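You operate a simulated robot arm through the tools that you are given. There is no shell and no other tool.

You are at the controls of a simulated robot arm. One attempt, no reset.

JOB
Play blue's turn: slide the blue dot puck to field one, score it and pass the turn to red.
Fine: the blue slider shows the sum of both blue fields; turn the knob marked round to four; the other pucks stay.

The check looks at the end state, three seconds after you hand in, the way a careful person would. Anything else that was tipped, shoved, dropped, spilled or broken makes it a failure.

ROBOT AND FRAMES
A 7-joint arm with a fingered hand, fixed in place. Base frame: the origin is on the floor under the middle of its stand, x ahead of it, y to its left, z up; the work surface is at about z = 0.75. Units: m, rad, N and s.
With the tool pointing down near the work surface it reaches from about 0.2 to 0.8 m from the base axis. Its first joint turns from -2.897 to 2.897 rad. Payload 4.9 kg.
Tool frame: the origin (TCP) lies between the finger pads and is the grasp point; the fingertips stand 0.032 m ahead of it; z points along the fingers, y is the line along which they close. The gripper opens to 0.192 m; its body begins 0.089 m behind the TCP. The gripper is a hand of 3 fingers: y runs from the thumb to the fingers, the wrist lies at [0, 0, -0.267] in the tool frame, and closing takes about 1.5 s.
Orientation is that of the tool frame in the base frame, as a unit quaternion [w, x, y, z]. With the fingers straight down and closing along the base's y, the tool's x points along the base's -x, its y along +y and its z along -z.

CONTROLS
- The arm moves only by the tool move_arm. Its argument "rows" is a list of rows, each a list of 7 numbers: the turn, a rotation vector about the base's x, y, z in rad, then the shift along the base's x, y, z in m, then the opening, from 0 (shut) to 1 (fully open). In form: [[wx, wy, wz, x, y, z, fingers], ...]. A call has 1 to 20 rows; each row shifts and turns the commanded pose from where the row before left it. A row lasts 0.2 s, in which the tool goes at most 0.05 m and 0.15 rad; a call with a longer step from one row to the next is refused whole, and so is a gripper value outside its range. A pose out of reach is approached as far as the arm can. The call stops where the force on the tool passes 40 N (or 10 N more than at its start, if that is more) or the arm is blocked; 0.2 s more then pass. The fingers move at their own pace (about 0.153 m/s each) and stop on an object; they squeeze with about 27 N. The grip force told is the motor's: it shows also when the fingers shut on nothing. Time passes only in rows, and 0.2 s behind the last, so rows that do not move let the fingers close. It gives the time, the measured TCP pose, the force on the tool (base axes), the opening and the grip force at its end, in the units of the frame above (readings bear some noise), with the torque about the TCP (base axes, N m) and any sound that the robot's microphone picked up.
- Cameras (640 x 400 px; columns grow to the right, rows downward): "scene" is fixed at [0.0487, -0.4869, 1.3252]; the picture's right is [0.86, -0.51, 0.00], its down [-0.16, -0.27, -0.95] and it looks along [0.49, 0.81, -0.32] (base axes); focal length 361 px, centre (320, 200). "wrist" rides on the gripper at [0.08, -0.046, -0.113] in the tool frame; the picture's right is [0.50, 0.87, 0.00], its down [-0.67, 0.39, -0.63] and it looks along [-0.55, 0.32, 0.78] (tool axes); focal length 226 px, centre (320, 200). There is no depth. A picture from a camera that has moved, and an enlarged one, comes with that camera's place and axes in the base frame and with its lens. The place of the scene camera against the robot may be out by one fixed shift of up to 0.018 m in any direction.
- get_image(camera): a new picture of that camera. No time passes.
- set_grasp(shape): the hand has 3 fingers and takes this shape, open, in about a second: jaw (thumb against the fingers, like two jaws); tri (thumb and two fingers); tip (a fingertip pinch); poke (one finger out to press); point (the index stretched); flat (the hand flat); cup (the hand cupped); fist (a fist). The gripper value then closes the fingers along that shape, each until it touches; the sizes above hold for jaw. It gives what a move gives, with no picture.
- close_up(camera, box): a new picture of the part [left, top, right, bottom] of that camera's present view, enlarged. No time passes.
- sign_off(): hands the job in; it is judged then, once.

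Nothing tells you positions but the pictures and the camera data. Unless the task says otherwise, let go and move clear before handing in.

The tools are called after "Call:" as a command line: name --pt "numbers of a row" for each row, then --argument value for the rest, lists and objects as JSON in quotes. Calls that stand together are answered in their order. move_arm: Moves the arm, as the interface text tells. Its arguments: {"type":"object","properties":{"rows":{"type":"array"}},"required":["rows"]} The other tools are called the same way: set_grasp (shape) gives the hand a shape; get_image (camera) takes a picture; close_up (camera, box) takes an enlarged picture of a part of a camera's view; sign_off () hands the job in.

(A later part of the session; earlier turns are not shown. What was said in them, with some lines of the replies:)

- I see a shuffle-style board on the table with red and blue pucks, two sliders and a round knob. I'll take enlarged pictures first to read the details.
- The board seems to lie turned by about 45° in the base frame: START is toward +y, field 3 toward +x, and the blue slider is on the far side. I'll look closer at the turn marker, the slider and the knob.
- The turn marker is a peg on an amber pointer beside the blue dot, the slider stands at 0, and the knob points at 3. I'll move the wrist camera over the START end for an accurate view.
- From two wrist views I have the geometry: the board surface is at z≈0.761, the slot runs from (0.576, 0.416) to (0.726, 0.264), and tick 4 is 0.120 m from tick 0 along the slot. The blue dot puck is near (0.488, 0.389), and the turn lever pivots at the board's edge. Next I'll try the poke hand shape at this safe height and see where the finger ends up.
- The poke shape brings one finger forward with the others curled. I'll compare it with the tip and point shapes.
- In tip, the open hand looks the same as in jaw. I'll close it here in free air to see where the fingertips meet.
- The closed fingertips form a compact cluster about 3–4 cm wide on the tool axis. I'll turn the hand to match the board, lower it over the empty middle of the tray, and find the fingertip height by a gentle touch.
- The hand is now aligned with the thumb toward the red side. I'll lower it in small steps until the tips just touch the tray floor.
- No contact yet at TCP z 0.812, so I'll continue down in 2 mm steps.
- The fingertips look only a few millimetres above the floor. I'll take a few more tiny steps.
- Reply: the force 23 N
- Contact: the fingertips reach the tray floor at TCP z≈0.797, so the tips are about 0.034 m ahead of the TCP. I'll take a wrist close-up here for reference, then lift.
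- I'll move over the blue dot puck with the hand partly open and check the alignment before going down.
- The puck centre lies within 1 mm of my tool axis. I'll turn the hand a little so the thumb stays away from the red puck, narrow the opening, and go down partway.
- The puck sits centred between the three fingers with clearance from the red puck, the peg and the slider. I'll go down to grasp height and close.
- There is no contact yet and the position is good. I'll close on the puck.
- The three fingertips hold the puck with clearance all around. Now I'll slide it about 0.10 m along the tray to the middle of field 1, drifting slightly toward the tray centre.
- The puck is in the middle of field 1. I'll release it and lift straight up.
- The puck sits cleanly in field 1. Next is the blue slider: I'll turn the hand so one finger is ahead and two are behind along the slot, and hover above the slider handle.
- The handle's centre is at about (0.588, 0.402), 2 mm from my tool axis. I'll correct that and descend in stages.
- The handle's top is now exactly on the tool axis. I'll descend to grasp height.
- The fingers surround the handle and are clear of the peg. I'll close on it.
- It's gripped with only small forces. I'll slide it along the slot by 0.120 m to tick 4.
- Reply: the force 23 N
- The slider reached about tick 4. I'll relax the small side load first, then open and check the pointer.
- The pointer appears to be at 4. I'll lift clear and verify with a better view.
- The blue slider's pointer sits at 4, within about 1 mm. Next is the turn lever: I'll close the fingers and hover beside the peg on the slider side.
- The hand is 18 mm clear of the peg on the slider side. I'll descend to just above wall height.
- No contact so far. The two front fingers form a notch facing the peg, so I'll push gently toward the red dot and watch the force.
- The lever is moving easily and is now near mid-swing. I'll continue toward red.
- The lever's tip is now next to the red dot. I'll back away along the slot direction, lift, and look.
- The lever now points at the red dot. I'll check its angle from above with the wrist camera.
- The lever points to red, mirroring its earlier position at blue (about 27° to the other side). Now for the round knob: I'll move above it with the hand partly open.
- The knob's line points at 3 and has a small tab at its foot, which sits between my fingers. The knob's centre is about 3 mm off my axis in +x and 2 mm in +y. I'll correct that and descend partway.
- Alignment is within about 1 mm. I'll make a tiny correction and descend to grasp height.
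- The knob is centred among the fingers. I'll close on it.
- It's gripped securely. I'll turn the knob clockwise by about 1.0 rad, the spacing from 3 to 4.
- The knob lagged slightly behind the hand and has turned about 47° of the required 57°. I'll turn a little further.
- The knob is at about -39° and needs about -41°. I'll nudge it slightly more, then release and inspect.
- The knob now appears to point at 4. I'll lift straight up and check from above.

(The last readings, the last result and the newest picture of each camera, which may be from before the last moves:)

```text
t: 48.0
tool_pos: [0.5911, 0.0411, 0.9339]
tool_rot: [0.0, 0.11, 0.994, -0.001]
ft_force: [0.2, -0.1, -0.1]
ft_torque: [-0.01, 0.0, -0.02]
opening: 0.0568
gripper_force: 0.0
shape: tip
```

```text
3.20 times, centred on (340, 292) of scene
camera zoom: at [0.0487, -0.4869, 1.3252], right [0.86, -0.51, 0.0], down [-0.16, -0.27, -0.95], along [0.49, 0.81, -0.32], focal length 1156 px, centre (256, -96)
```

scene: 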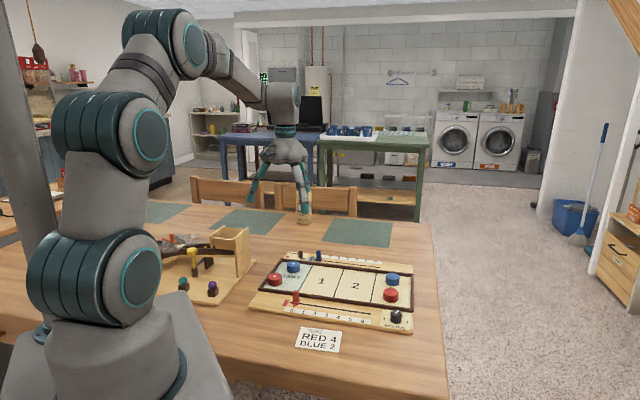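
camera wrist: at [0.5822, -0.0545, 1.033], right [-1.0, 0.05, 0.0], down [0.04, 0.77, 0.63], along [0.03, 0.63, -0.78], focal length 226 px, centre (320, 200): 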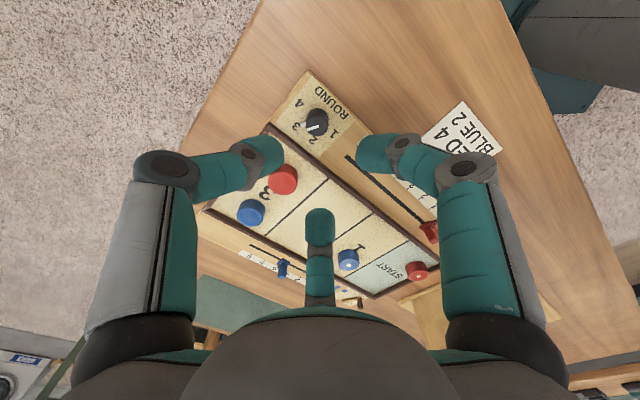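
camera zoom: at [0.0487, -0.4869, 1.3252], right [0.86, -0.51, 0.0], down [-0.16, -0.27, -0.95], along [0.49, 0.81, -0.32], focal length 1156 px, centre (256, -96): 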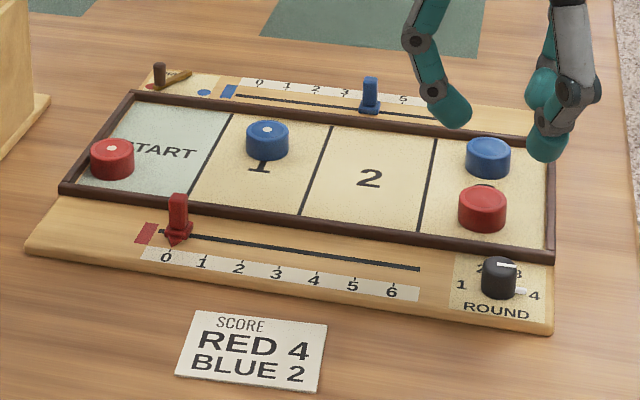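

The knob's pointer lines up with 4, and all the other pucks and the red slider are unchanged. I'll move the hand clear and do a last check of the whole board.

Call:
move_arm --pt "0 0 0 0 0 0.04 0.5" --pt "0 0 0 0 0 0.04 0.7" --pt "0 0 0 -0.02 -0.03 0.03 0.9" --pt "0 0 0 -0.03 -0.03 0.02 1" --pt "0 0 0 -0.03 -0.03 0.01 1" --pt "0 0 0 0 0 0 1"

Call:
get_image --camera "scene"

Call:
close_up --camera "scene" --box '[240, 230, 440, 355]'

Call:
get_image --camera "wrist"

```text
t: 49.4
tool_pos: [0.5129, -0.0505, 1.073]
tool_rot: [0.0, 0.11, 0.994, 0.0]
ft_force: [0.4, -0.2, -0.2]
ft_torque: [0.02, -0.01, 0.02]
opening: 0.1917
gripper_force: 0.1
shape: tip
```

```text
taken
```

scene: 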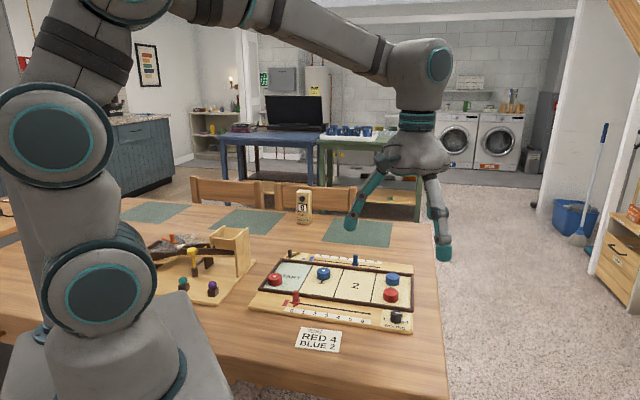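

```text
3.20 times, centred on (340, 292) of scene
camera zoom: at [0.0487, -0.4869, 1.3252], right [0.86, -0.51, 0.0], down [-0.16, -0.27, -0.95], along [0.49, 0.81, -0.32], focal length 1156 px, centre (256, -96)
```

zoom: 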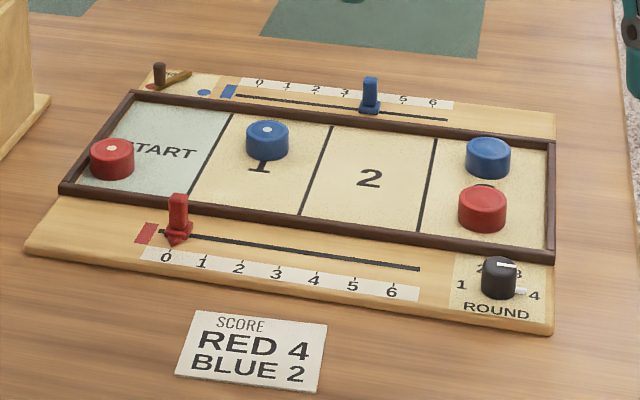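

```text
taken
camera wrist: at [0.4233, -0.0781, 1.1868], right [-0.3, 0.95, 0.0], down [0.74, 0.23, 0.63], along [0.6, 0.19, -0.78], focal length 226 px, centre (320, 200)
```

wrist: 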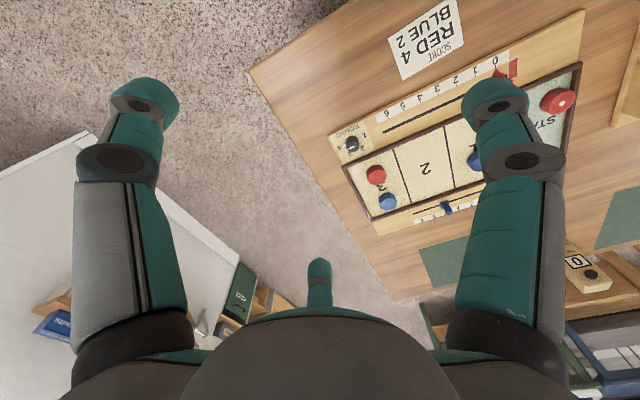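

The blue dot puck sits inside field 1 and the blue slider is at 4 (1 + 3). The turn lever points to red and the round knob points to 4. Nothing else has moved and the hand is clear, so I'm handing in.

Call:
sign_off

```text
The job is handed in.
```

Blue's turn is played and handed in. I have no verdict back yet, so this is what the last pictures showed:

- **Puck:** the blue dot puck was slid from START to the middle of field 1.
- **Score:** the blue slider's pointer is at 4 (field 1 plus field 3), within about 1 mm of the tick. The score card's "BLUE 2" was left as it was.
- **Turn:** the lever points to red at about 27°, close to the roughly 28° it had on the blue side.
- **Round:** the knob points at 4. I measured it 2–3° past the exact centre of the numeral, and its tab lines up with the 4.
- **Everything else:** the other three pucks, the red slider and the score card look unchanged. The hand is open and clear of the board.
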